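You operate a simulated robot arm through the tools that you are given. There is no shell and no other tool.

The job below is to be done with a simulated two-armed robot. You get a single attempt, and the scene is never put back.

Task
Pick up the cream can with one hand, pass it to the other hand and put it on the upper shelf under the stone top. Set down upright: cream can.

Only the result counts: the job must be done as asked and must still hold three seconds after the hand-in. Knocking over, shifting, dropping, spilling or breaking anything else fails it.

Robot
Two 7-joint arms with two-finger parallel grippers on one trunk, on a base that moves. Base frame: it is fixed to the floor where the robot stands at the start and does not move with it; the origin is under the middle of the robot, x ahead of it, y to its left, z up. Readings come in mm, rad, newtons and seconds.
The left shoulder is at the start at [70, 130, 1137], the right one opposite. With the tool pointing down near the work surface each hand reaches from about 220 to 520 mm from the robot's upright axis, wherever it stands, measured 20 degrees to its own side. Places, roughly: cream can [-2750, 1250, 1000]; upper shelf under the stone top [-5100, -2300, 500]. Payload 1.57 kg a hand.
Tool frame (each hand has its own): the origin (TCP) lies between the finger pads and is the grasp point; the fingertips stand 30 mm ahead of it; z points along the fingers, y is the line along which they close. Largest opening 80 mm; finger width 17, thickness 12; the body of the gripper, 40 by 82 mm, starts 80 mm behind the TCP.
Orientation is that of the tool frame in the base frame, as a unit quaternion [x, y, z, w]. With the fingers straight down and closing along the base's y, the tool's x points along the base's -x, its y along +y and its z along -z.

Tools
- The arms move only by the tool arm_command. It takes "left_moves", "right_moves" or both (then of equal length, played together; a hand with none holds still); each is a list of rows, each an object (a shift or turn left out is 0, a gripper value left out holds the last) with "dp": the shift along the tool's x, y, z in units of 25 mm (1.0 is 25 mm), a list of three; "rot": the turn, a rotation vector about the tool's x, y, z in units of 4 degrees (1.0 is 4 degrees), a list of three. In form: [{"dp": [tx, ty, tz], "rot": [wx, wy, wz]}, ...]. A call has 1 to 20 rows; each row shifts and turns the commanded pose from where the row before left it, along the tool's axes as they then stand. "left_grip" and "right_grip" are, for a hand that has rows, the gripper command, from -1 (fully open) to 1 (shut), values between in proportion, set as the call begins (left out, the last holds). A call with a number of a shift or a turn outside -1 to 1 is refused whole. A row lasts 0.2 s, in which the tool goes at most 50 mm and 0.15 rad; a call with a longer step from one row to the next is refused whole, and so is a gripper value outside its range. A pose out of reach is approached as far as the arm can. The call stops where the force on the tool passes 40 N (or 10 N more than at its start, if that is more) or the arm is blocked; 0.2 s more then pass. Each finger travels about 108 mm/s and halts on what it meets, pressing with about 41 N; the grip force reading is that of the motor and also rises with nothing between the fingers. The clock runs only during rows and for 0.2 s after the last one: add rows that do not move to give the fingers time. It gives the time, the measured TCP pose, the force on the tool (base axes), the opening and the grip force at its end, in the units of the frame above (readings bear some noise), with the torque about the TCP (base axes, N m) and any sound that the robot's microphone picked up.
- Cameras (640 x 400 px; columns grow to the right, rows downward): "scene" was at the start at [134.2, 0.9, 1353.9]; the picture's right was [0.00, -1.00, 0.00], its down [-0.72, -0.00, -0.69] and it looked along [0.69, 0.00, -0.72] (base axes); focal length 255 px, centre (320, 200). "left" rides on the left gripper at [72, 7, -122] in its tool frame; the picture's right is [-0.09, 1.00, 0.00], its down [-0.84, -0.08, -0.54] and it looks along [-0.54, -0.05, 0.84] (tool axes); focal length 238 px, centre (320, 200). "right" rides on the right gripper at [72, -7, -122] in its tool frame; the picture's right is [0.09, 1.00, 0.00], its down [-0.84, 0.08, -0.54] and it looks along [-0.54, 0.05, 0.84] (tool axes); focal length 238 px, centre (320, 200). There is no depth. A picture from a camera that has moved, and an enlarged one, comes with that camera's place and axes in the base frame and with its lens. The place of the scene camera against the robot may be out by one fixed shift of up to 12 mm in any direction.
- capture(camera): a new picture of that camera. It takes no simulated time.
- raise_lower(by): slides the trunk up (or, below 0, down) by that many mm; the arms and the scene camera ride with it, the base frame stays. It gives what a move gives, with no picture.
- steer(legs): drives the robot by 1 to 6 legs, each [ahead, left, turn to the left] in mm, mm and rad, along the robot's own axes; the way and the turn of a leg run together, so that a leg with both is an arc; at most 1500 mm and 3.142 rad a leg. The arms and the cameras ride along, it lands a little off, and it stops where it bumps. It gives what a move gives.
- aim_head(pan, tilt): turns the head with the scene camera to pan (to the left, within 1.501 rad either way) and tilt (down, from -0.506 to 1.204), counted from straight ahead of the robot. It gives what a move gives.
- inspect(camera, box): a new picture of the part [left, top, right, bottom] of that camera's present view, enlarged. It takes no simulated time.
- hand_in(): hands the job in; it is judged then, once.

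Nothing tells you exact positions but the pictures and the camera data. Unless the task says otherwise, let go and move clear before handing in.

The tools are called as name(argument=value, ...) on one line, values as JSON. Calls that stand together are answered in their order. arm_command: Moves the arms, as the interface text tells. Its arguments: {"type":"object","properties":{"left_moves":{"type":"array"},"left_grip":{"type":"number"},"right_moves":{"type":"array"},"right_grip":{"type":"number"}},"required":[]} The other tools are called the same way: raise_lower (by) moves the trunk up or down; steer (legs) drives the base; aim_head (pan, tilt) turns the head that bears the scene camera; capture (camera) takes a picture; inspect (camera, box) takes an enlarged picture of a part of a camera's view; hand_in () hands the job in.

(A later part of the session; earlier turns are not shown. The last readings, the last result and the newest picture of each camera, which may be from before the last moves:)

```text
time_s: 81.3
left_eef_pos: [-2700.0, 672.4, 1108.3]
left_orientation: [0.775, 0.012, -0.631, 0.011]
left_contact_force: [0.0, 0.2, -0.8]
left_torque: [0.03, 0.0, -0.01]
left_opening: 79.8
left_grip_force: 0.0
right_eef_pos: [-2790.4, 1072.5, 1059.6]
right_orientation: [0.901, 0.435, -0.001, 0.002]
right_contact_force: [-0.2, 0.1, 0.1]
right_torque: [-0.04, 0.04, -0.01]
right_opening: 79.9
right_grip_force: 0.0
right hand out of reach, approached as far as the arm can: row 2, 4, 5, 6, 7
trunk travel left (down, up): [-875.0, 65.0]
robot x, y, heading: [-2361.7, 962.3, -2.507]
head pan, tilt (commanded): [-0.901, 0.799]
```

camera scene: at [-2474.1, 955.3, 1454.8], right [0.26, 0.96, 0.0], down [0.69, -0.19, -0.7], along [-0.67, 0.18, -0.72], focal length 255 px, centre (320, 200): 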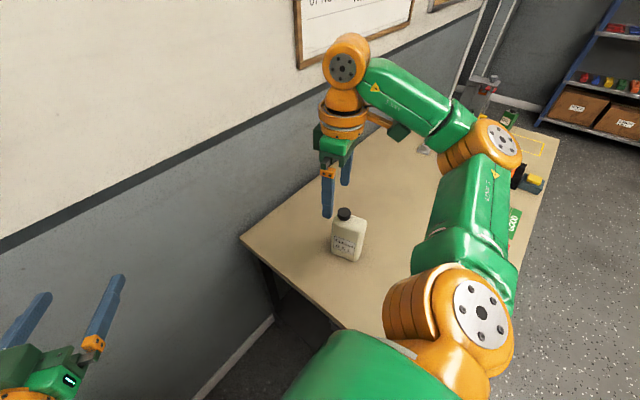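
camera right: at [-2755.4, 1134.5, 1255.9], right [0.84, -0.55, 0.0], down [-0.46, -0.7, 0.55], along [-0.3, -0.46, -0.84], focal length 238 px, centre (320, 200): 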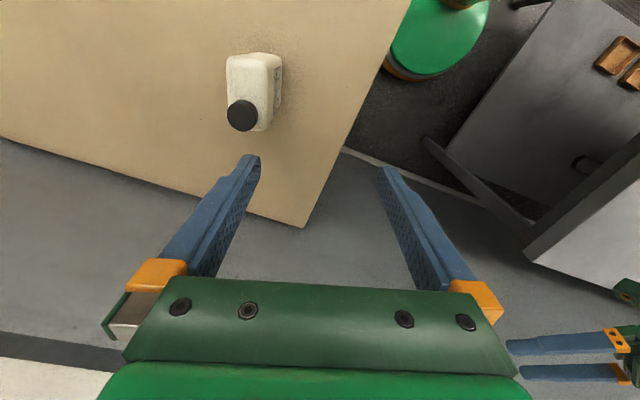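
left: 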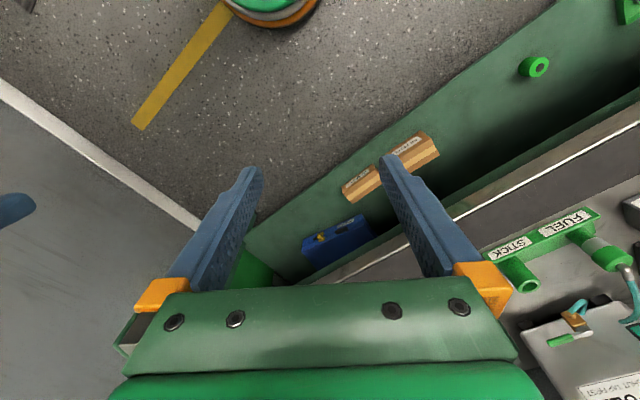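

Still limited, so it's not height. I test whether yaw is what blocks: turn the tool 16° clockwise and try again to move right.

arm_command(right_moves=[{"rot": [0, 0, 1]}, {"rot": [0, 0, 1]}, {"rot": [0, 0, 1]}, {"rot": [0, 0, 1]}, {"dp": [0, -0.8, 0]}, {"dp": [0, -0.8, 0]}, {"dp": [0, -0.8, 0]}])

```text
time_s: 82.9
left_eef_pos: [-2699.1, 672.5, 1108.8]
left_orientation: [0.776, 0.011, -0.631, 0.01]
left_contact_force: [0.6, -0.5, -0.4]
left_torque: [0.01, -0.02, 0.04]
left_opening: 79.7
left_grip_force: 0.0
right_eef_pos: [-2821.2, 1114.6, 1055.7]
right_orientation: [0.952, 0.305, 0.0, 0.004]
right_contact_force: [0.5, 0.6, 0.6]
right_torque: [0.02, 0.02, 0.01]
right_opening: 80.1
right_grip_force: 0.1
right hand out of reach, approached as far as the arm can: row 7
trunk travel left (down, up): [-875.0, 65.0]
robot x, y, heading: [-2359.3, 962.9, -2.507]
head pan, tilt (commanded): [-0.901, 0.799]
```

Yaw is indeed the blocking limit on that side. I move back left and test how far the tool can yaw clockwise, which tells me (by mirror) what the left hand could do.

arm_command(right_moves=[{"dp": [0, 1, -0.8]}, {"dp": [0, 1, -0.8]}, {"dp": [0, 1, 0]}, {"rot": [0, 0, 1]}, {"rot": [0, 0, 1]}, {"rot": [0, 0, 1]}, {"rot": [0, 0, 1]}, {"rot": [0, 0, 1]}, {"rot": [0, 0, 1]}, {"rot": [0, 0, 1]}, {"rot": [0, 0, 1]}, {"rot": [0, 0, 1]}, {"rot": [0, 0, 1]}, {"rot": [0, 0, 1]}, {"rot": [0, 0, 1]}, {"rot": [0, 0, 1]}, {"rot": [0, 0, 1]}, {"rot": [0, 0, 1]}, {"rot": [0, 0, 1]}, {"rot": [0, 0, 1]}])

arm_command(right_moves=[{"rot": [0, 0, 1]}, {"rot": [0, 0, 1]}, {"rot": [0, 0, 1]}, {"rot": [0, 0, 1]}, {"rot": [0, 0, 1]}, {"rot": [0, 0, 1]}, {"rot": [0, 0, 1]}, {"rot": [0, 0, 1]}, {"rot": [0, 0, 1]}, {"rot": [0, 0, 1]}, {"rot": [0, 0, 1]}, {"rot": [0, 0, 1]}, {"rot": [0, 0, 1]}, {"rot": [0, 0, 1]}, {"rot": [0, 0, 1]}, {"rot": [0, 0, 1]}, {"rot": [0, 0, 1]}, {"rot": [0, 0, 1]}, {"rot": [0, 0, 1]}, {"rot": [0, 0, 1]}])

capture(camera="scene")

```text
time_s: 87.1
left_eef_pos: [-2700.1, 672.4, 1107.3]
left_orientation: [0.776, 0.012, -0.631, 0.011]
left_contact_force: [1.0, 1.6, -0.4]
left_torque: [-0.03, -0.02, 0.02]
left_opening: 80.1
left_grip_force: 0.1
right_eef_pos: [-2775.1, 1055.0, 1097.7]
right_orientation: [0.96, -0.278, 0.001, 0.003]
right_contact_force: [-0.9, -0.9, 0.4]
right_torque: [0.02, 0.01, 0.0]
right_opening: 80.1
right_grip_force: 0.0
trunk travel left (down, up): [-875.0, 65.0]
robot x, y, heading: [-2360.8, 961.1, -2.51]
head pan, tilt (commanded): [-0.901, 0.799]
```

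```text
time_s: 91.3
left_eef_pos: [-2699.9, 673.6, 1107.5]
left_orientation: [0.776, 0.012, -0.631, 0.011]
left_contact_force: [0.0, -0.5, 0.5]
left_torque: [-0.01, 0.0, -0.01]
left_opening: 80.3
left_grip_force: 0.0
right_eef_pos: [-2776.6, 1054.6, 1097.5]
right_orientation: [-0.558, 0.83, -0.004, -0.001]
right_contact_force: [-0.5, -0.6, 0.3]
right_torque: [0.05, 0.03, 0.01]
right_opening: 80.1
right_grip_force: 0.0
trunk travel left (down, up): [-875.0, 65.0]
robot x, y, heading: [-2359.2, 961.4, -2.51]
head pan, tilt (commanded): [-0.901, 0.799]
```

```text
taken
camera scene: at [-2474.1, 955.2, 1454.8], right [0.26, 0.96, 0.0], down [0.69, -0.19, -0.7], along [-0.67, 0.18, -0.72], focal length 255 px, centre (320, 200)
```

scene: 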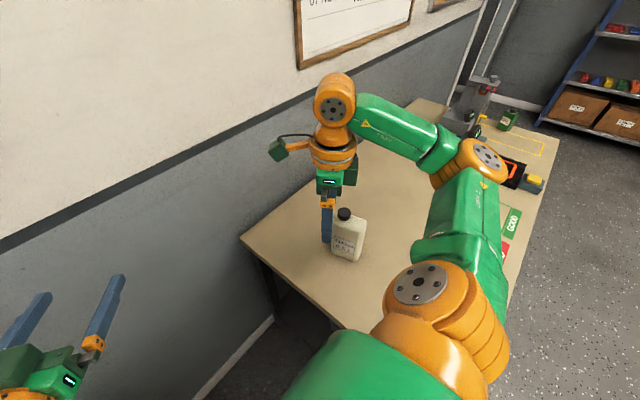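

Turning clockwise is free: the tool is now 148° round, and only 17° more gives the closing line across the jug with the camera on the wall side. I finish the yaw and move over the jug.

arm_command(right_moves=[{"rot": [0, 0, 1]}, {"rot": [0, 0, 1]}, {"rot": [0, 0, 1]}, {"rot": [0, 0, 1]}, {"rot": [0, 0, 0.2]}, {"dp": [-0.113, 0.931, 0]}, {"dp": [-0.113, 0.931, 0]}, {"dp": [-0.113, 0.931, 0]}, {"dp": [-0.113, 0.931, 0]}, {"dp": [-0.113, 0.931, 0]}, {}])

capture(camera="right")

capture(camera="scene")

```text
time_s: 93.7
left_eef_pos: [-2699.5, 672.6, 1107.2]
left_orientation: [0.775, 0.011, -0.631, 0.01]
left_contact_force: [0.3, -0.5, 1.1]
left_torque: [0.01, -0.02, 0.01]
left_opening: 80.1
left_grip_force: 0.1
right_eef_pos: [-2856.9, 1138.4, 1096.2]
right_orientation: [-0.431, 0.903, -0.003, -0.001]
right_contact_force: [-0.4, -0.6, -0.7]
right_torque: [0.03, 0.01, -0.01]
right_opening: 79.8
right_grip_force: 0.0
trunk travel left (down, up): [-875.0, 65.0]
robot x, y, heading: [-2357.9, 964.2, -2.511]
head pan, tilt (commanded): [-0.901, 0.799]
```

```text
taken
camera right: at [-2896.9, 1077.9, 1217.9], right [-0.83, 0.56, -0.01], down [0.47, 0.7, 0.54], along [0.3, 0.44, -0.84], focal length 238 px, centre (320, 200)
```

right: 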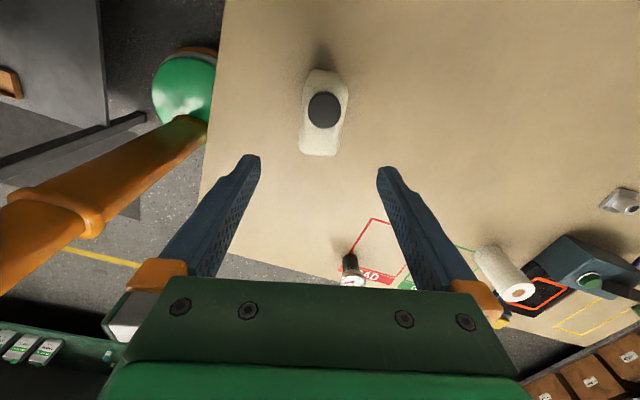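

```text
taken
camera scene: at [-2473.9, 955.1, 1454.8], right [0.26, 0.96, 0.0], down [0.69, -0.19, -0.7], along [-0.67, 0.18, -0.72], focal length 255 px, centre (320, 200)
```

scene: 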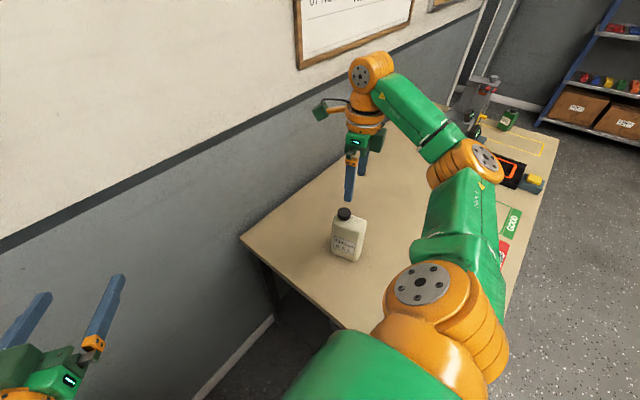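

The hand is right above the jug and the tool was able to reach. I zoom the wrist view to check the centring before descending.

inspect(camera="right", box=[240, 50, 400, 180])

inspect(camera="scene", box=[280, 130, 440, 280])

```text
3.08 times, centred on (320, 115) of right
camera zoom: at [-2896.9, 1077.9, 1217.9], right [-0.83, 0.56, -0.01], down [0.47, 0.7, 0.54], along [0.3, 0.44, -0.84], focal length 733 px, centre (320, 462)
```

zoom: 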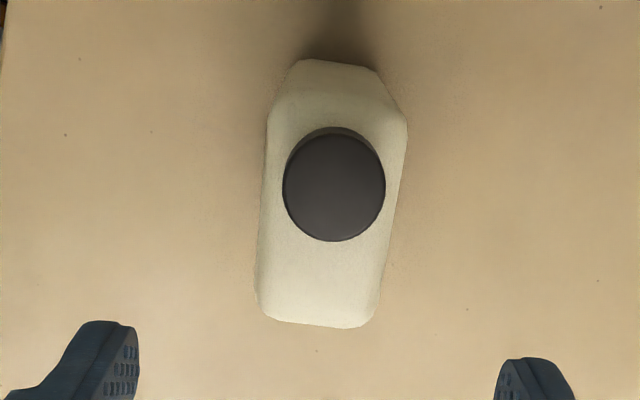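

```text
2.67 times, centred on (360, 205) of scene
camera zoom: at [-2473.9, 955.1, 1454.8], right [0.26, 0.96, 0.0], down [0.69, -0.19, -0.7], along [-0.67, 0.18, -0.72], focal length 680 px, centre (213, 187)
```

zoom: 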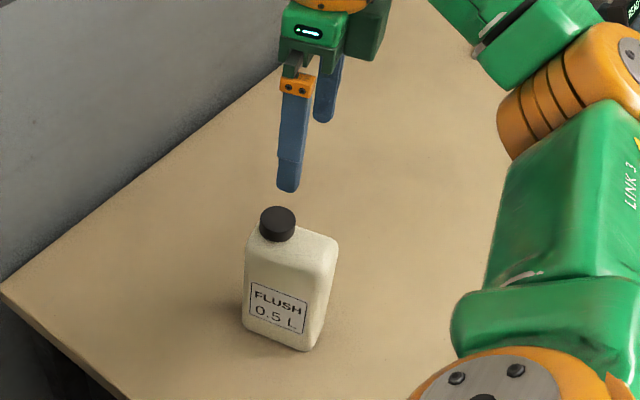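

Centring and yaw are within about 1–2 mm and 0.5°. I descend to a grasp height of z≈912, with the palm just above the cap.

arm_command(right_moves=[{"dp": [0, 0, 0.92]}, {"dp": [0, 0, 0.92]}, {"dp": [0, 0, 0.92]}, {"dp": [0, 0, 0.92]}, {"dp": [0, 0, 0.92]}, {"dp": [0, 0, 0.92]}])

capture(camera="right")

inspect(camera="scene", box=[280, 130, 440, 280])

```text
time_s: 95.1
left_eef_pos: [-2700.1, 672.5, 1107.3]
left_orientation: [0.775, 0.011, -0.631, 0.01]
left_contact_force: [-0.2, -0.9, -0.5]
left_torque: [-0.01, -0.03, -0.03]
left_opening: 80.1
left_grip_force: 0.0
right_eef_pos: [-2859.5, 1138.9, 957.3]
right_orientation: [-0.43, 0.903, -0.003, -0.002]
right_contact_force: [-0.3, 0.6, 0.6]
right_torque: [0.02, -0.01, -0.01]
right_opening: 79.9
right_grip_force: 0.1
trunk travel left (down, up): [-875.0, 65.0]
robot x, y, heading: [-2357.4, 960.4, -2.508]
head pan, tilt (commanded): [-0.901, 0.799]
```

```text
taken
camera right: at [-2900.1, 1078.8, 1077.8], right [-0.83, 0.56, -0.01], down [0.47, 0.7, 0.54], along [0.3, 0.44, -0.84], focal length 238 px, centre (320, 200)
```

right: 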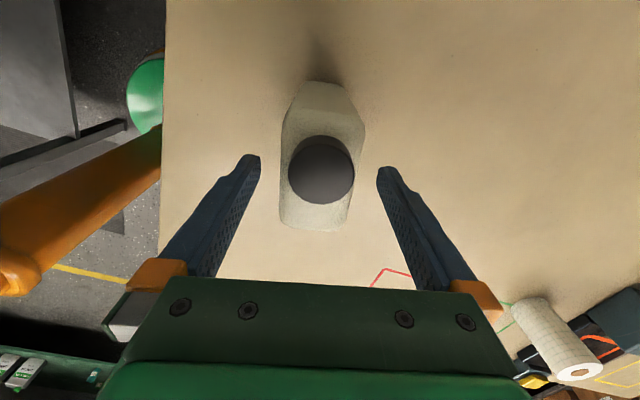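

```text
2.67 times, centred on (360, 205) of scene
camera zoom: at [-2474.6, 955.2, 1454.7], right [0.26, 0.96, 0.0], down [0.69, -0.19, -0.7], along [-0.67, 0.18, -0.72], focal length 680 px, centre (213, 187)
```

zoom: 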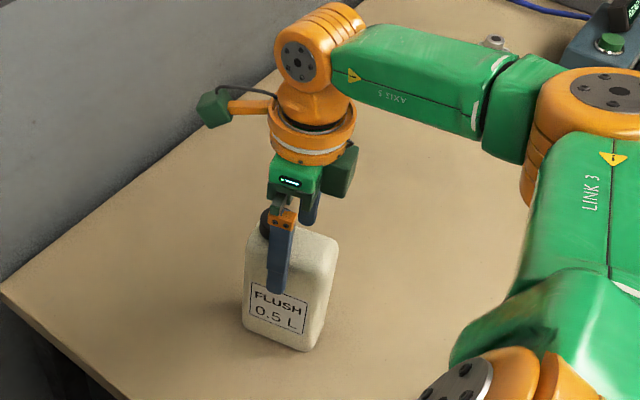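

The fingers straddle the jug evenly. I go down the last 45 mm and close the gripper.

arm_command(right_moves=[{"dp": [0, 0, 0.6]}, {"dp": [0, 0, 0.6]}, {"dp": [0, 0, 0.6]}, {}])

arm_command(right_moves=[{}, {}, {}, {}, {}], right_grip=1)

capture(camera="right")

inspect(camera="scene", box=[280, 130, 440, 280])

```text
time_s: 96.1
left_eef_pos: [-2700.3, 672.1, 1108.7]
left_orientation: [0.775, 0.012, -0.632, 0.011]
left_contact_force: [-0.4, -0.5, 0.2]
left_torque: [0.0, -0.01, -0.03]
left_opening: 80.2
left_grip_force: 0.0
right_eef_pos: [-2859.7, 1138.5, 915.0]
right_orientation: [-0.431, 0.903, -0.003, -0.001]
right_contact_force: [-0.1, -0.7, 0.7]
right_torque: [0.02, -0.03, -0.02]
right_opening: 80.1
right_grip_force: 0.2
trunk travel left (down, up): [-875.0, 65.0]
robot x, y, heading: [-2360.8, 959.8, -2.505]
head pan, tilt (commanded): [-0.901, 0.799]
```

```text
time_s: 97.3
left_eef_pos: [-2700.2, 674.6, 1108.4]
left_orientation: [0.776, 0.011, -0.631, 0.01]
left_contact_force: [0.3, 0.6, 0.5]
left_torque: [-0.02, 0.01, 0.0]
left_opening: 80.0
left_grip_force: 0.0
right_eef_pos: [-2860.5, 1138.4, 914.8]
right_orientation: [-0.431, 0.902, -0.004, -0.001]
right_contact_force: [1.5, 0.0, -0.9]
right_torque: [-0.05, -0.04, 0.0]
right_opening: 50.2
right_grip_force: 41.1
trunk travel left (down, up): [-875.0, 65.0]
robot x, y, heading: [-2358.0, 965.2, -2.509]
head pan, tilt (commanded): [-0.901, 0.799]
```

```text
taken
camera right: at [-2900.4, 1079.2, 1036.2], right [-0.83, 0.56, -0.01], down [0.47, 0.7, 0.54], along [0.3, 0.44, -0.84], focal length 238 px, centre (320, 200)
```

right: 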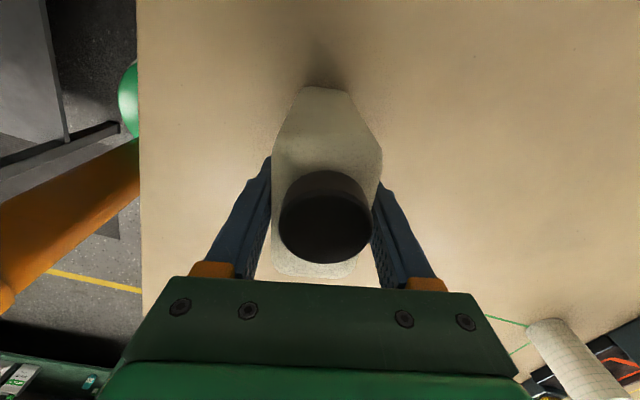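

```text
2.67 times, centred on (360, 205) of scene
camera zoom: at [-2474.0, 955.2, 1454.8], right [0.26, 0.96, 0.0], down [0.69, -0.19, -0.7], along [-0.67, 0.18, -0.72], focal length 680 px, centre (213, 187)
```

zoom: 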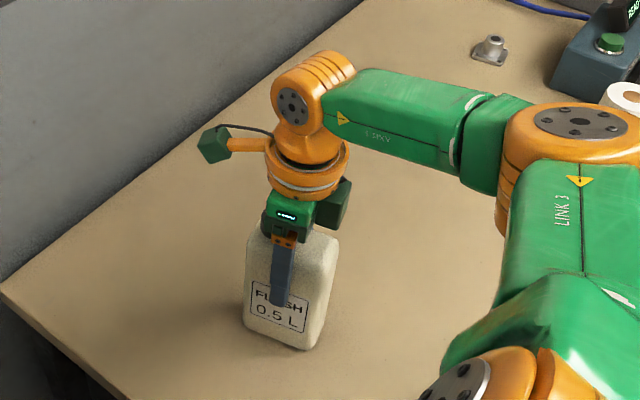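

The jug is held (opening 50 mm, 41 N). I lift straight up 160 mm and check the weight and grip.

arm_command(right_moves=[{"dp": [0, 0, -0.4]}, {"dp": [0, 0, -0.8]}, {"dp": [0, 0, -0.8]}, {"dp": [0, 0, -0.8]}, {"dp": [0, 0, -0.8]}, {"dp": [0, 0, -0.8]}, {"dp": [0, 0, -0.8]}, {"dp": [0, 0, -0.8]}, {"dp": [0, 0, -0.4]}])

capture(camera="right")

capture(camera="scene")

```text
time_s: 99.3
left_eef_pos: [-2701.8, 672.7, 1108.5]
left_orientation: [0.776, 0.012, -0.63, 0.011]
left_contact_force: [-0.3, -0.7, -0.4]
left_torque: [-0.02, -0.01, 0.01]
left_opening: 80.0
left_grip_force: 0.1
right_eef_pos: [-2859.2, 1139.6, 1071.7]
right_orientation: [-0.43, 0.903, -0.004, 0.001]
right_contact_force: [0.3, 1.2, -6.1]
right_torque: [0.05, 0.0, -0.02]
right_opening: 50.0
right_grip_force: 40.9
trunk travel left (down, up): [-875.0, 65.0]
robot x, y, heading: [-2360.6, 965.5, -2.507]
head pan, tilt (commanded): [-0.901, 0.799]
```

```text
taken
camera right: at [-2899.9, 1080.1, 1192.7], right [-0.83, 0.56, -0.01], down [0.47, 0.7, 0.54], along [0.3, 0.44, -0.84], focal length 238 px, centre (320, 200)
```

right: 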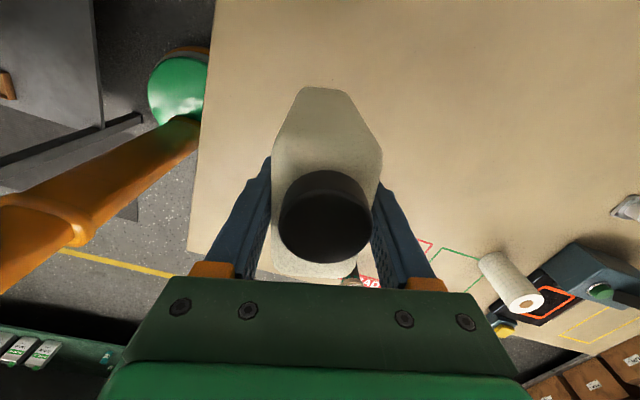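

```text
taken
camera scene: at [-2476.0, 955.7, 1454.6], right [0.26, 0.96, 0.0], down [0.69, -0.19, -0.7], along [-0.67, 0.18, -0.72], focal length 255 px, centre (320, 200)
```

scene: 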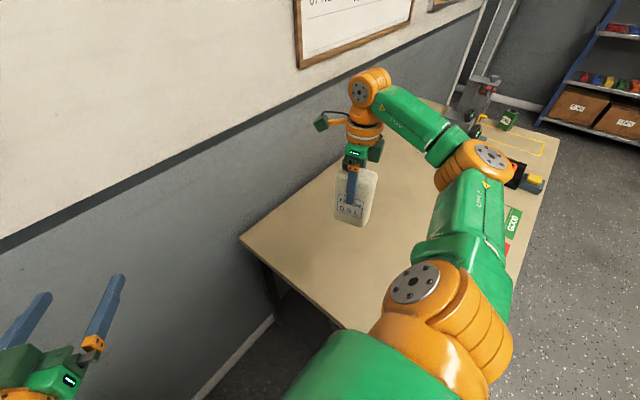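

The jug hangs securely (about 0.62 kg). I bring the hand back in front of the robot's right side before driving out of the gap.

arm_command(right_moves=[{"dp": [0.349, -0.943, 0]}, {"dp": [0.349, -0.943, 0]}, {"dp": [0.349, -0.943, 0]}, {"dp": [0.349, -0.943, 0]}, {"dp": [0.349, -0.943, 0]}, {"dp": [0.349, -0.943, 0]}, {"dp": [0.349, -0.943, 0]}, {"dp": [0.349, -0.943, 0]}, {"dp": [0.349, -0.943, 0]}, {"dp": [0.349, -0.943, 0]}, {"dp": [0.349, -0.943, 0]}])

aim_head(pan=0.0, tilt=0.9)

capture(camera="scene")

```text
time_s: 101.7
left_eef_pos: [-2699.8, 671.7, 1106.7]
left_orientation: [0.776, 0.011, -0.63, 0.009]
left_contact_force: [-0.4, 0.5, -1.2]
left_torque: [-0.03, 0.0, -0.02]
left_opening: 80.2
left_grip_force: 0.0
right_eef_pos: [-2722.1, 899.8, 1073.2]
right_orientation: [-0.429, 0.903, -0.003, 0.0]
right_contact_force: [0.9, 0.0, -5.6]
right_torque: [0.0, 0.0, 0.01]
right_opening: 49.9
right_grip_force: 41.1
trunk travel left (down, up): [-875.0, 65.0]
robot x, y, heading: [-2358.0, 965.2, -2.51]
head pan, tilt (commanded): [-0.901, 0.799]
```

```text
time_s: 102.9
left_eef_pos: [-2701.3, 672.8, 1107.1]
left_orientation: [0.776, 0.012, -0.63, 0.01]
left_contact_force: [0.0, -0.6, -0.5]
left_torque: [0.03, 0.02, 0.0]
left_opening: 80.1
left_grip_force: 0.0
right_eef_pos: [-2721.1, 901.3, 1075.2]
right_orientation: [-0.43, 0.903, -0.005, 0.0]
right_contact_force: [-0.6, -0.4, -6.0]
right_torque: [-0.02, -0.03, 0.03]
right_opening: 49.9
right_grip_force: 41.1
trunk travel left (down, up): [-875.0, 65.0]
robot x, y, heading: [-2359.3, 968.3, -2.51]
head pan, tilt (commanded): [0.0, 0.901]
```

```text
taken
camera scene: at [-2458.5, 888.9, 1446.7], right [-0.59, 0.81, 0.0], down [0.63, 0.46, -0.62], along [-0.5, -0.37, -0.78], focal length 255 px, centre (320, 200)
```

scene: 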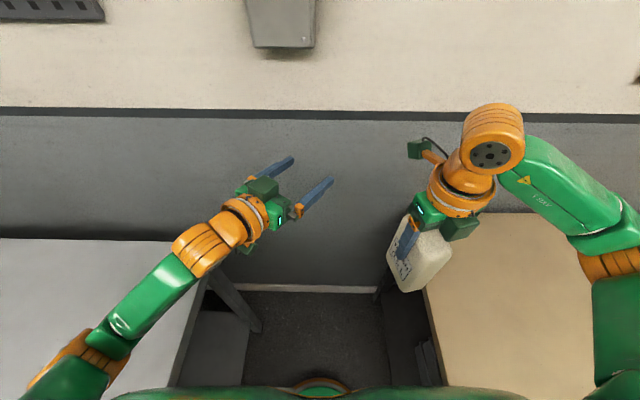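

I reverse straight out of the gap into the open aisle.

steer(legs=[[-730, 8, 0]])

aim_head(pan=0.0, tilt=0.7)

capture(camera="scene")

```text
time_s: 106.8
left_eef_pos: [-2118.9, 1090.1, 1107.1]
left_orientation: [0.776, 0.011, -0.631, 0.009]
left_contact_force: [0.3, 0.5, -0.9]
left_torque: [-0.01, -0.01, 0.03]
left_opening: 80.2
left_grip_force: 0.1
right_eef_pos: [-2139.5, 1319.4, 1074.7]
right_orientation: [-0.431, 0.902, -0.004, 0.0]
right_contact_force: [0.6, -0.5, -5.6]
right_torque: [0.0, 0.0, 0.0]
right_opening: 49.7
right_grip_force: 41.1
trunk travel left (down, up): [-875.0, 65.0]
robot x, y, heading: [-1780.4, 1380.5, -2.503]
head pan, tilt (commanded): [0.0, 0.901]
```

```text
time_s: 107.5
left_eef_pos: [-2117.8, 1090.4, 1107.7]
left_orientation: [0.776, 0.012, -0.631, 0.011]
left_contact_force: [-0.6, -0.3, 0.6]
left_torque: [0.0, 0.0, 0.0]
left_opening: 80.1
left_grip_force: 0.1
right_eef_pos: [-2137.1, 1320.4, 1074.3]
right_orientation: [-0.43, 0.903, -0.005, -0.001]
right_contact_force: [-0.3, 0.5, -5.8]
right_torque: [0.01, -0.03, 0.02]
right_opening: 49.8
right_grip_force: 41.2
trunk travel left (down, up): [-875.0, 65.0]
robot x, y, heading: [-1777.5, 1382.9, -2.506]
head pan, tilt (commanded): [0.0, 0.7]
```

```text
taken
camera scene: at [-1883.0, 1302.0, 1462.8], right [-0.59, 0.81, 0.0], down [0.52, 0.38, -0.76], along [-0.61, -0.45, -0.65], focal length 255 px, centre (320, 200)
```

scene: 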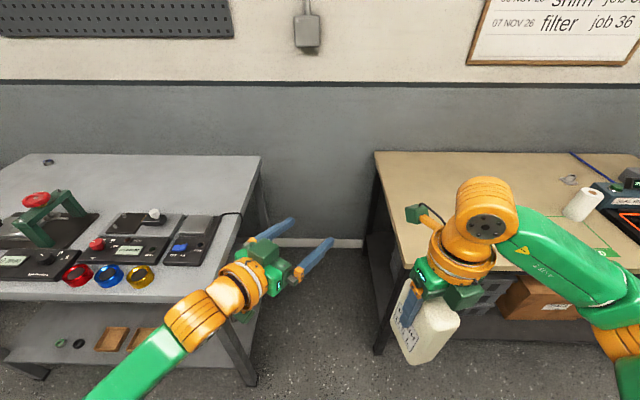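

Now I back off a little more, turn right along the aisle, and look toward the doorway.

steer(legs=[[-250, 0, 0], [0, 0, -1.571]])

aim_head(pan=0.45, tilt=0.2)

capture(camera="scene")

```text
time_s: 113.2
left_eef_pos: [-1858.6, 1876.0, 1107.7]
left_orientation: [-0.547, 0.55, 0.445, 0.447]
left_contact_force: [0.3, -0.2, 0.2]
left_torque: [-0.01, -0.02, 0.02]
left_opening: 79.9
left_grip_force: 0.0
right_eef_pos: [-1628.8, 1887.3, 1074.8]
right_orientation: [0.35, 0.937, -0.002, -0.003]
right_contact_force: [0.7, -0.4, -5.5]
right_torque: [-0.01, 0.02, -0.02]
right_opening: 50.0
right_grip_force: 41.6
trunk travel left (down, up): [-875.0, 65.0]
robot x, y, heading: [-1575.2, 1521.2, 2.174]
head pan, tilt (commanded): [0.0, 0.7]
```

```text
time_s: 114.1
left_eef_pos: [-1858.7, 1876.4, 1105.9]
left_orientation: [-0.547, 0.55, 0.446, 0.446]
left_contact_force: [-0.6, -1.2, 0.2]
left_torque: [0.03, 0.01, -0.03]
left_opening: 80.1
left_grip_force: 0.1
right_eef_pos: [-1628.6, 1889.1, 1074.1]
right_orientation: [0.35, 0.937, -0.002, -0.003]
right_contact_force: [-0.7, 0.0, -6.6]
right_torque: [0.01, 0.01, 0.0]
right_opening: 49.7
right_grip_force: 41.2
trunk travel left (down, up): [-875.0, 65.0]
robot x, y, heading: [-1579.5, 1522.6, 2.171]
head pan, tilt (commanded): [0.45, 0.201]
```

```text
taken
camera scene: at [-1685.2, 1615.4, 1508.2], right [0.5, 0.87, 0.0], down [0.17, -0.1, -0.98], along [-0.85, 0.49, -0.2], focal length 255 px, centre (320, 200)
```

scene: 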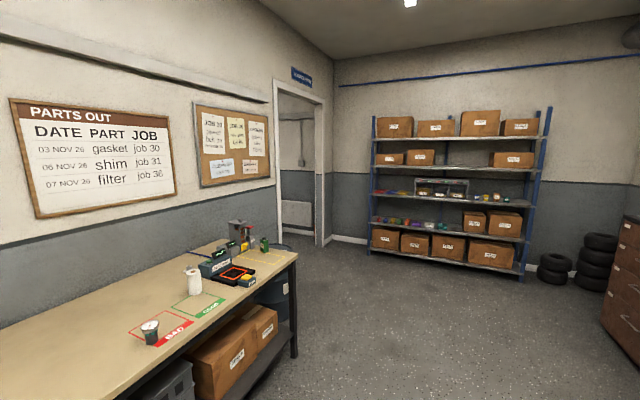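

I see the doorway (with a blue sign) past the bench on the left wall. I zoom in to measure it.

inspect(camera="scene", box=[250, 60, 370, 270])

```text
1.90 times, centred on (310, 165) of scene
camera zoom: at [-1685.2, 1615.4, 1508.2], right [0.5, 0.87, 0.0], down [0.17, -0.1, -0.98], along [-0.85, 0.49, -0.2], focal length 486 px, centre (339, 267)
```

zoom: 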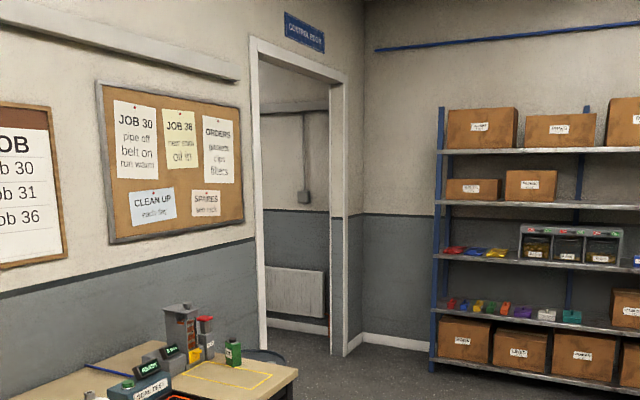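

The doorway is about 1.0–1.1 m wide with its far edge near (-4920, 3520). I drive along the aisle until about opposite the door.

steer(legs=[[0, 0, 0.028], [1500, 0, 0], [1300, 0, 0]])

aim_head(pan=1.2, tilt=0.35)

capture(camera="scene")

```text
time_s: 128.0
left_eef_pos: [-3479.7, 4137.8, 1107.2]
left_orientation: [0.557, -0.54, -0.454, -0.438]
left_contact_force: [-0.5, -0.1, -0.1]
left_torque: [-0.01, -0.05, -0.03]
left_opening: 80.1
left_grip_force: 0.1
right_eef_pos: [-3250.1, 4159.1, 1074.0]
right_orientation: [0.333, 0.943, -0.002, -0.004]
right_contact_force: [-0.1, 0.1, -6.1]
right_torque: [0.03, 0.0, 0.01]
right_opening: 49.7
right_grip_force: 40.3
trunk travel left (down, up): [-875.0, 65.0]
robot x, y, heading: [-3189.2, 3797.4, 2.209]
head pan, tilt (commanded): [0.45, 0.201]
```

```text
time_s: 129.1
left_eef_pos: [-3479.5, 4139.5, 1106.4]
left_orientation: [0.557, -0.541, -0.453, -0.439]
left_contact_force: [-0.7, 0.0, -0.3]
left_torque: [-0.03, -0.01, 0.02]
left_opening: 79.9
left_grip_force: 0.1
right_eef_pos: [-3249.7, 4159.0, 1074.5]
right_orientation: [0.333, 0.943, -0.002, -0.003]
right_contact_force: [0.8, 1.1, -6.0]
right_torque: [0.02, 0.0, 0.0]
right_opening: 49.5
right_grip_force: 41.2
trunk travel left (down, up): [-875.0, 65.0]
robot x, y, heading: [-3191.1, 3800.5, 2.201]
head pan, tilt (commanded): [1.201, 0.351]
```

```text
taken
camera scene: at [-3304.2, 3816.0, 1494.4], right [-0.26, 0.96, 0.0], down [0.33, 0.09, -0.94], along [-0.91, -0.25, -0.34], focal length 255 px, centre (320, 200)
```

scene: 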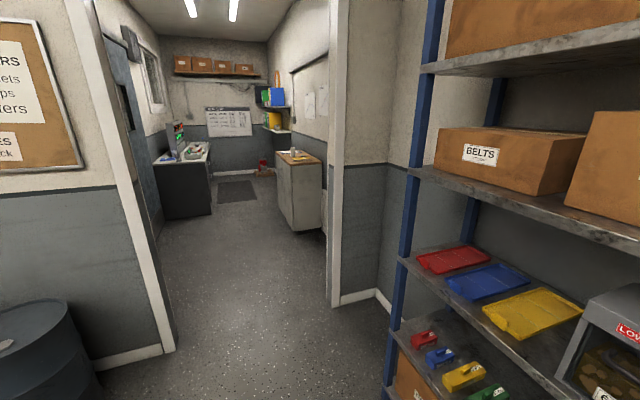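

The doorway spans about 1.13 m; since my right elbow sticks out more, I will pass about 100 mm left of its middle. I move 90 mm ahead, turn left to face it and look in.

steer(legs=[[90, 0, 0], [0, 0, 1.57]])

aim_head(pan=0.0, tilt=0.4)

capture(camera="scene")

```text
time_s: 134.1
left_eef_pos: [-3571.8, 3564.9, 1106.4]
left_orientation: [0.776, 0.027, -0.63, 0.023]
left_contact_force: [0.7, 0.4, 0.4]
left_torque: [-0.05, 0.02, 0.0]
left_opening: 80.0
left_grip_force: 0.0
right_eef_pos: [-3601.5, 3793.8, 1074.4]
right_orientation: [-0.448, 0.894, -0.004, -0.001]
right_contact_force: [0.2, 0.1, -5.8]
right_torque: [0.01, 0.01, 0.01]
right_opening: 49.9
right_grip_force: 41.4
trunk travel left (down, up): [-875.0, 65.0]
robot x, y, heading: [-3239.0, 3866.2, -2.463]
head pan, tilt (commanded): [1.201, 0.351]
```

```text
time_s: 135.5
left_eef_pos: [-3570.6, 3565.0, 1106.9]
left_orientation: [0.775, 0.028, -0.631, 0.024]
left_contact_force: [-0.5, -0.3, 0.6]
left_torque: [0.02, -0.02, 0.03]
left_opening: 79.7
left_grip_force: 0.0
right_eef_pos: [-3599.7, 3793.8, 1074.6]
right_orientation: [-0.448, 0.894, -0.004, -0.001]
right_contact_force: [0.4, 0.8, -6.2]
right_torque: [-0.01, -0.02, -0.02]
right_opening: 49.7
right_grip_force: 41.1
trunk travel left (down, up): [-875.0, 65.0]
robot x, y, heading: [-3244.2, 3872.5, -2.466]
head pan, tilt (commanded): [0.0, 0.4]
```

```text
taken
camera scene: at [-3350.5, 3781.0, 1489.7], right [-0.63, 0.78, 0.0], down [0.3, 0.24, -0.92], along [-0.72, -0.58, -0.39], focal length 255 px, centre (320, 200)
```

scene: 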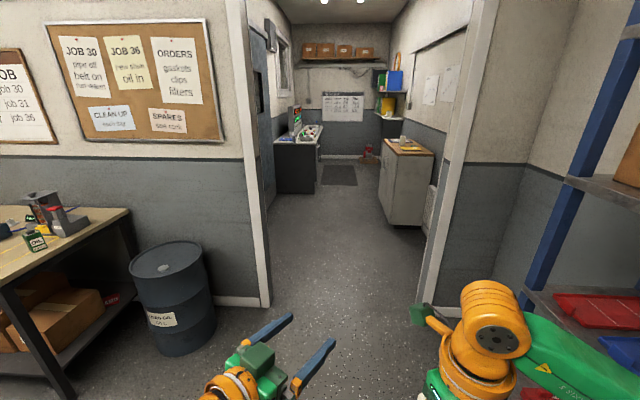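

The doorway is straight ahead, its middle about 180 mm to the right. I advance partway with a slight right shift, then check the door again.

steer(legs=[[750, -70, 0]])

aim_head(pan=0.0, tilt=0.6)

capture(camera="scene")

```text
time_s: 139.5
left_eef_pos: [-4184.5, 3154.4, 1108.6]
left_orientation: [0.775, 0.031, -0.631, 0.026]
left_contact_force: [0.2, 0.2, -0.1]
left_torque: [0.0, -0.01, -0.05]
left_opening: 80.3
left_grip_force: 0.0
right_eef_pos: [-4216.7, 3382.5, 1074.3]
right_orientation: [-0.452, 0.892, -0.004, -0.001]
right_contact_force: [0.2, 0.1, -5.6]
right_torque: [0.02, -0.02, -0.01]
right_opening: 49.7
right_grip_force: 40.8
trunk travel left (down, up): [-875.0, 65.0]
robot x, y, heading: [-3856.4, 3459.0, -2.456]
head pan, tilt (commanded): [0.0, 0.4]
```

```text
time_s: 140.2
left_eef_pos: [-4184.6, 3153.1, 1107.0]
left_orientation: [0.775, 0.031, -0.63, 0.026]
left_contact_force: [-0.2, 0.2, -0.4]
left_torque: [-0.02, 0.02, 0.0]
left_opening: 80.2
left_grip_force: 0.0
right_eef_pos: [-4215.3, 3381.2, 1074.6]
right_orientation: [-0.453, 0.892, -0.004, -0.001]
right_contact_force: [-0.5, 0.1, -5.2]
right_torque: [-0.01, 0.01, 0.02]
right_opening: 49.9
right_grip_force: 40.7
trunk travel left (down, up): [-875.0, 65.0]
robot x, y, heading: [-3854.0, 3461.6, -2.457]
head pan, tilt (commanded): [0.0, 0.6]
```

```text
taken
camera scene: at [-3963.1, 3373.5, 1471.5], right [-0.63, 0.78, 0.0], down [0.44, 0.36, -0.82], along [-0.64, -0.52, -0.57], focal length 255 px, centre (320, 200)
```

scene: 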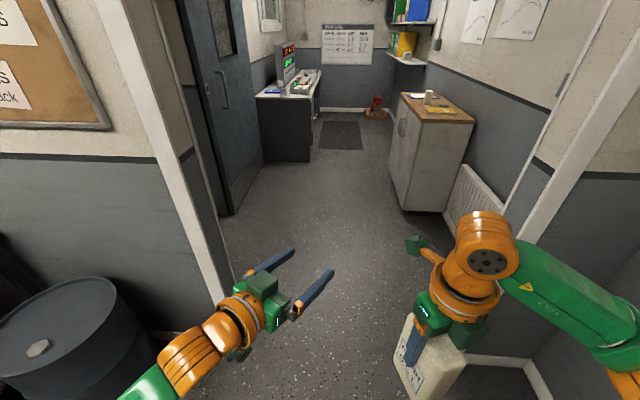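

I'm near the door with the opening from about 415 mm left to 670 mm right of my axis. I zoom on the jambs to be sure of the margins.

aim_head(pan=0.6, tilt=0.6)

capture(camera="scene")

aim_head(pan=-0.6, tilt=0.6)

capture(camera="scene")

```text
time_s: 141.2
left_eef_pos: [-4185.9, 3154.2, 1107.5]
left_orientation: [0.775, 0.03, -0.63, 0.026]
left_contact_force: [0.5, -0.2, 0.5]
left_torque: [0.01, -0.01, -0.02]
left_opening: 80.1
left_grip_force: 0.0
right_eef_pos: [-4216.7, 3381.6, 1074.4]
right_orientation: [-0.453, 0.892, -0.004, -0.002]
right_contact_force: [-0.9, -0.6, -6.0]
right_torque: [-0.01, 0.03, -0.03]
right_opening: 49.7
right_grip_force: 40.8
trunk travel left (down, up): [-875.0, 65.0]
robot x, y, heading: [-3854.5, 3457.6, -2.457]
head pan, tilt (commanded): [0.6, 0.6]
```

```text
taken
camera scene: at [-3919.7, 3344.7, 1471.5], right [-0.96, 0.28, 0.0], down [0.16, 0.54, -0.82], along [-0.23, -0.79, -0.57], focal length 255 px, centre (320, 200)
```

scene: 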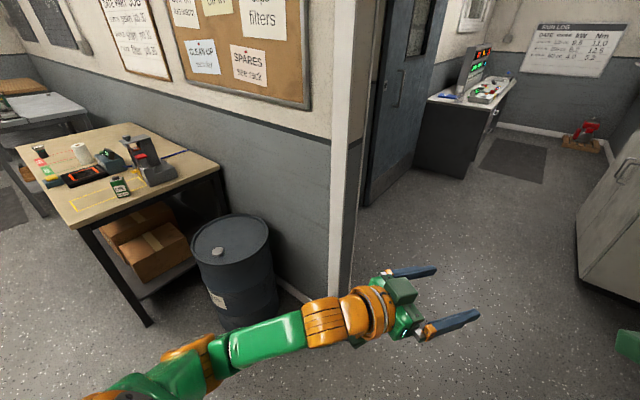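

```text
time_s: 142.6
left_eef_pos: [-4185.2, 3153.6, 1107.7]
left_orientation: [0.776, 0.031, -0.63, 0.026]
left_contact_force: [0.4, 0.5, 0.5]
left_torque: [-0.02, -0.04, 0.05]
left_opening: 80.0
left_grip_force: 0.1
right_eef_pos: [-4217.5, 3381.3, 1074.1]
right_orientation: [-0.452, 0.892, -0.004, -0.001]
right_contact_force: [0.5, 0.8, -5.9]
right_torque: [0.01, 0.01, 0.02]
right_opening: 49.8
right_grip_force: 41.2
trunk travel left (down, up): [-875.0, 65.0]
robot x, y, heading: [-3858.0, 3460.2, -2.455]
head pan, tilt (commanded): [-0.6, 0.6]
```

```text
taken
camera scene: at [-3982.7, 3421.8, 1471.5], right [-0.08, 1.0, 0.0], down [0.56, 0.05, -0.82], along [-0.82, -0.07, -0.57], focal length 255 px, centre (320, 200)
```

scene: 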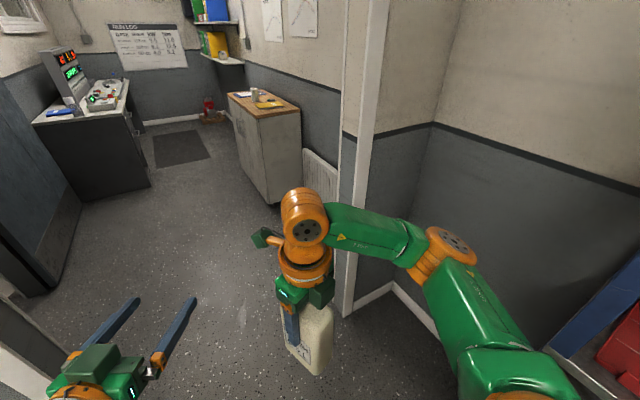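

The wall is square to heading −2.513, so I'm rotated about 0.057 rad left. I correct the heading, shift 30 mm left while advancing 450 mm, and check again.

steer(legs=[[0, 0, -0.055], [450, 30, 0]])

aim_head(pan=0.5, tilt=0.9)

capture(camera="scene")

aim_head(pan=-0.7, tilt=0.9)

capture(camera="scene")

```text
time_s: 145.8
left_eef_pos: [-4538.2, 2883.8, 1107.3]
left_orientation: [0.775, 0.012, -0.631, 0.011]
left_contact_force: [0.6, 0.1, -0.3]
left_torque: [-0.02, 0.0, 0.01]
left_opening: 80.0
left_grip_force: 0.0
right_eef_pos: [-4558.3, 3113.3, 1074.8]
right_orientation: [-0.432, 0.902, -0.003, -0.001]
right_contact_force: [-0.1, 0.5, -6.3]
right_torque: [0.03, 0.02, -0.03]
right_opening: 49.9
right_grip_force: 41.1
trunk travel left (down, up): [-875.0, 65.0]
robot x, y, heading: [-4196.6, 3172.7, -2.51]
head pan, tilt (commanded): [-0.6, 0.6]
```

```text
time_s: 147.1
left_eef_pos: [-4540.3, 2882.5, 1106.7]
left_orientation: [0.776, 0.012, -0.631, 0.011]
left_contact_force: [0.0, -0.1, 0.8]
left_torque: [0.01, 0.01, -0.01]
left_opening: 79.9
left_grip_force: 0.1
right_eef_pos: [-4559.5, 3113.3, 1075.3]
right_orientation: [-0.431, 0.902, -0.004, 0.0]
right_contact_force: [-0.4, -0.4, -5.7]
right_torque: [0.02, 0.01, -0.03]
right_opening: 50.0
right_grip_force: 41.5
trunk travel left (down, up): [-875.0, 65.0]
robot x, y, heading: [-4200.4, 3174.9, -2.506]
head pan, tilt (commanded): [0.499, 0.901]
```

```text
taken
camera scene: at [-4268.0, 3076.5, 1446.8], right [-0.91, 0.42, 0.0], down [0.33, 0.71, -0.62], along [-0.26, -0.56, -0.78], focal length 255 px, centre (320, 200)
```

scene: 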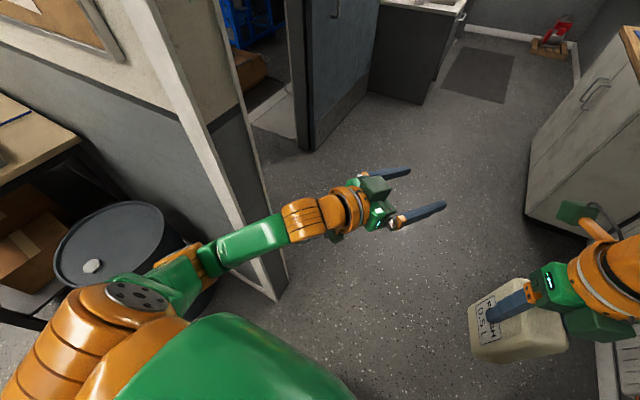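

```text
time_s: 148.5
left_eef_pos: [-4539.0, 2882.9, 1108.3]
left_orientation: [0.776, 0.012, -0.631, 0.011]
left_contact_force: [0.6, -0.3, 1.0]
left_torque: [-0.01, 0.0, -0.04]
left_opening: 79.9
left_grip_force: 0.0
right_eef_pos: [-4560.8, 3113.5, 1073.9]
right_orientation: [-0.431, 0.902, -0.004, 0.001]
right_contact_force: [-0.2, 0.6, -5.5]
right_torque: [0.04, -0.03, -0.02]
right_opening: 50.1
right_grip_force: 41.0
trunk travel left (down, up): [-875.0, 65.0]
robot x, y, heading: [-4197.7, 3174.8, -2.505]
head pan, tilt (commanded): [-0.7, 0.901]
```

```text
taken
camera scene: at [-4311.5, 3149.6, 1446.7], right [0.06, 1.0, 0.0], down [0.78, -0.05, -0.62], along [-0.62, 0.04, -0.78], focal length 255 px, centre (320, 200)
```

scene: 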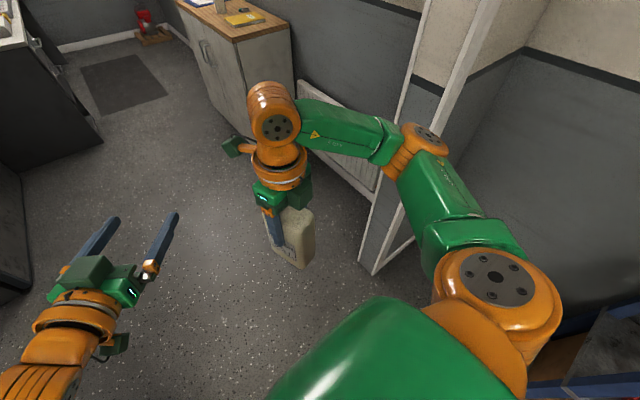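

The reveal runs parallel to my heading, and the opening goes from 424 mm left to 670 mm right of my axis. I shift 80 mm right while driving through by a metre.

steer(legs=[[250, -80, 0], [850, 0, 0]])

aim_head(pan=1.2, tilt=0.35)

capture(camera="scene")

aim_head(pan=0.3, tilt=0.35)

capture(camera="scene")

```text
time_s: 154.4
left_eef_pos: [-5460.7, 2298.3, 1107.8]
left_orientation: [0.776, 0.014, -0.631, 0.013]
left_contact_force: [1.0, -0.1, -0.7]
left_torque: [0.02, 0.0, -0.01]
left_opening: 79.9
left_grip_force: 0.0
right_eef_pos: [-5483.7, 2527.1, 1075.4]
right_orientation: [-0.434, 0.901, -0.005, -0.001]
right_contact_force: [0.9, -0.2, -5.2]
right_torque: [0.03, 0.02, 0.02]
right_opening: 49.7
right_grip_force: 41.1
trunk travel left (down, up): [-875.0, 65.0]
robot x, y, heading: [-5126.3, 2591.0, -2.497]
head pan, tilt (commanded): [-0.7, 0.901]
```

```text
time_s: 156.3
left_eef_pos: [-5461.6, 2296.7, 1106.4]
left_orientation: [0.776, 0.015, -0.631, 0.013]
left_contact_force: [1.1, -0.7, 0.6]
left_torque: [0.01, 0.0, 0.01]
left_opening: 80.2
left_grip_force: 0.1
right_eef_pos: [-5482.7, 2526.4, 1073.8]
right_orientation: [-0.433, 0.901, -0.004, 0.0]
right_contact_force: [-0.7, 0.2, -5.3]
right_torque: [0.04, 0.02, 0.0]
right_opening: 49.7
right_grip_force: 41.2
trunk travel left (down, up): [-875.0, 65.0]
robot x, y, heading: [-5120.5, 2587.4, -2.504]
head pan, tilt (commanded): [1.201, 0.351]
```

```text
taken
camera scene: at [-5134.9, 2471.2, 1494.3], right [-0.96, -0.27, 0.0], down [-0.09, 0.33, -0.94], along [0.25, -0.9, -0.34], focal length 255 px, centre (320, 200)
```

scene: 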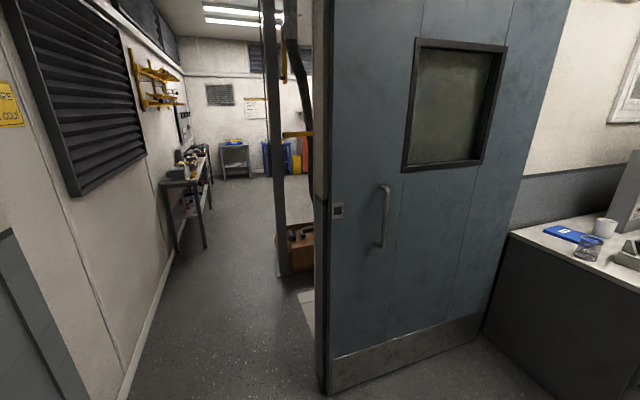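

```text
time_s: 157.5
left_eef_pos: [-5461.5, 2297.1, 1107.5]
left_orientation: [0.776, 0.014, -0.631, 0.013]
left_contact_force: [-0.4, 0.0, 0.7]
left_torque: [0.03, 0.02, -0.02]
left_opening: 80.1
left_grip_force: 0.0
right_eef_pos: [-5483.2, 2525.5, 1074.2]
right_orientation: [-0.433, 0.901, -0.004, 0.0]
right_contact_force: [0.3, 0.0, -5.0]
right_torque: [-0.02, -0.01, -0.01]
right_opening: 50.0
right_grip_force: 40.9
trunk travel left (down, up): [-875.0, 65.0]
robot x, y, heading: [-5122.6, 2591.9, -2.5]
head pan, tilt (commanded): [0.3, 0.351]
```

```text
taken
camera scene: at [-5214.5, 2485.6, 1494.3], right [-0.81, 0.59, 0.0], down [0.2, 0.28, -0.94], along [-0.55, -0.76, -0.34], focal length 255 px, centre (320, 200)
```

scene: 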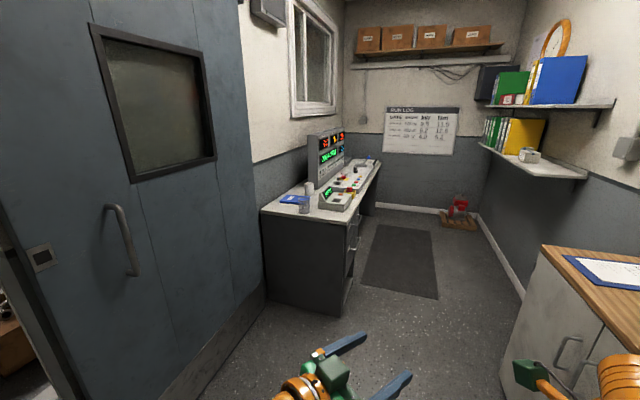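

To the left is a wide opening beside a sliding door leaf, leading to the room with the stone top (about 3.9 m left and 2.9 m further). I turn left to face it and look.

steer(legs=[[0, 0, 1.571]])

aim_head(pan=0.0, tilt=0.35)

capture(camera="scene")

```text
time_s: 161.7
left_eef_pos: [-4836.7, 2245.2, 1107.2]
left_orientation: [0.544, 0.554, -0.441, 0.451]
left_contact_force: [0.2, 0.2, -0.3]
left_torque: [0.01, -0.01, 0.0]
left_opening: 79.9
left_grip_force: 0.2
right_eef_pos: [-5064.5, 2228.4, 1074.9]
right_orientation: [0.94, -0.34, 0.004, -0.003]
right_contact_force: [0.2, -0.7, -4.9]
right_torque: [-0.02, 0.02, 0.03]
right_opening: 49.6
right_grip_force: 40.7
trunk travel left (down, up): [-875.0, 65.0]
robot x, y, heading: [-5124.1, 2595.4, -0.952]
head pan, tilt (commanded): [0.3, 0.351]
```

```text
time_s: 162.5
left_eef_pos: [-4835.9, 2244.8, 1107.1]
left_orientation: [0.544, 0.554, -0.441, 0.45]
left_contact_force: [0.2, 0.4, -0.1]
left_torque: [0.02, 0.0, 0.0]
left_opening: 80.4
left_grip_force: 0.2
right_eef_pos: [-5065.5, 2227.3, 1074.3]
right_orientation: [0.94, -0.34, 0.002, -0.002]
right_contact_force: [-0.5, -0.9, -6.2]
right_torque: [0.0, 0.01, -0.03]
right_opening: 50.1
right_grip_force: 41.1
trunk travel left (down, up): [-875.0, 65.0]
robot x, y, heading: [-5123.9, 2591.8, -0.948]
head pan, tilt (commanded): [0.0, 0.351]
```

```text
taken
camera scene: at [-5034.5, 2473.3, 1494.3], right [-0.81, -0.58, 0.0], down [-0.2, 0.28, -0.94], along [0.55, -0.76, -0.34], focal length 255 px, centre (320, 200)
```

scene: 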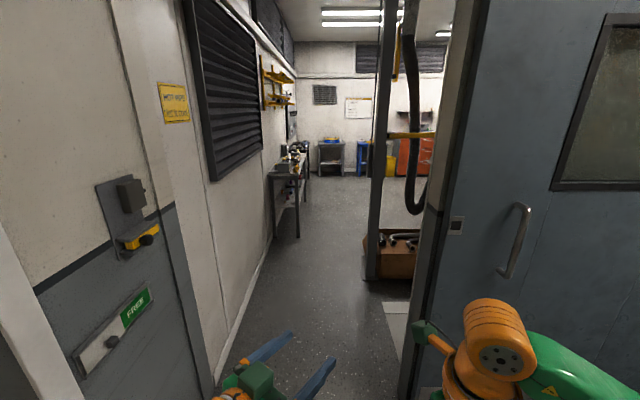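

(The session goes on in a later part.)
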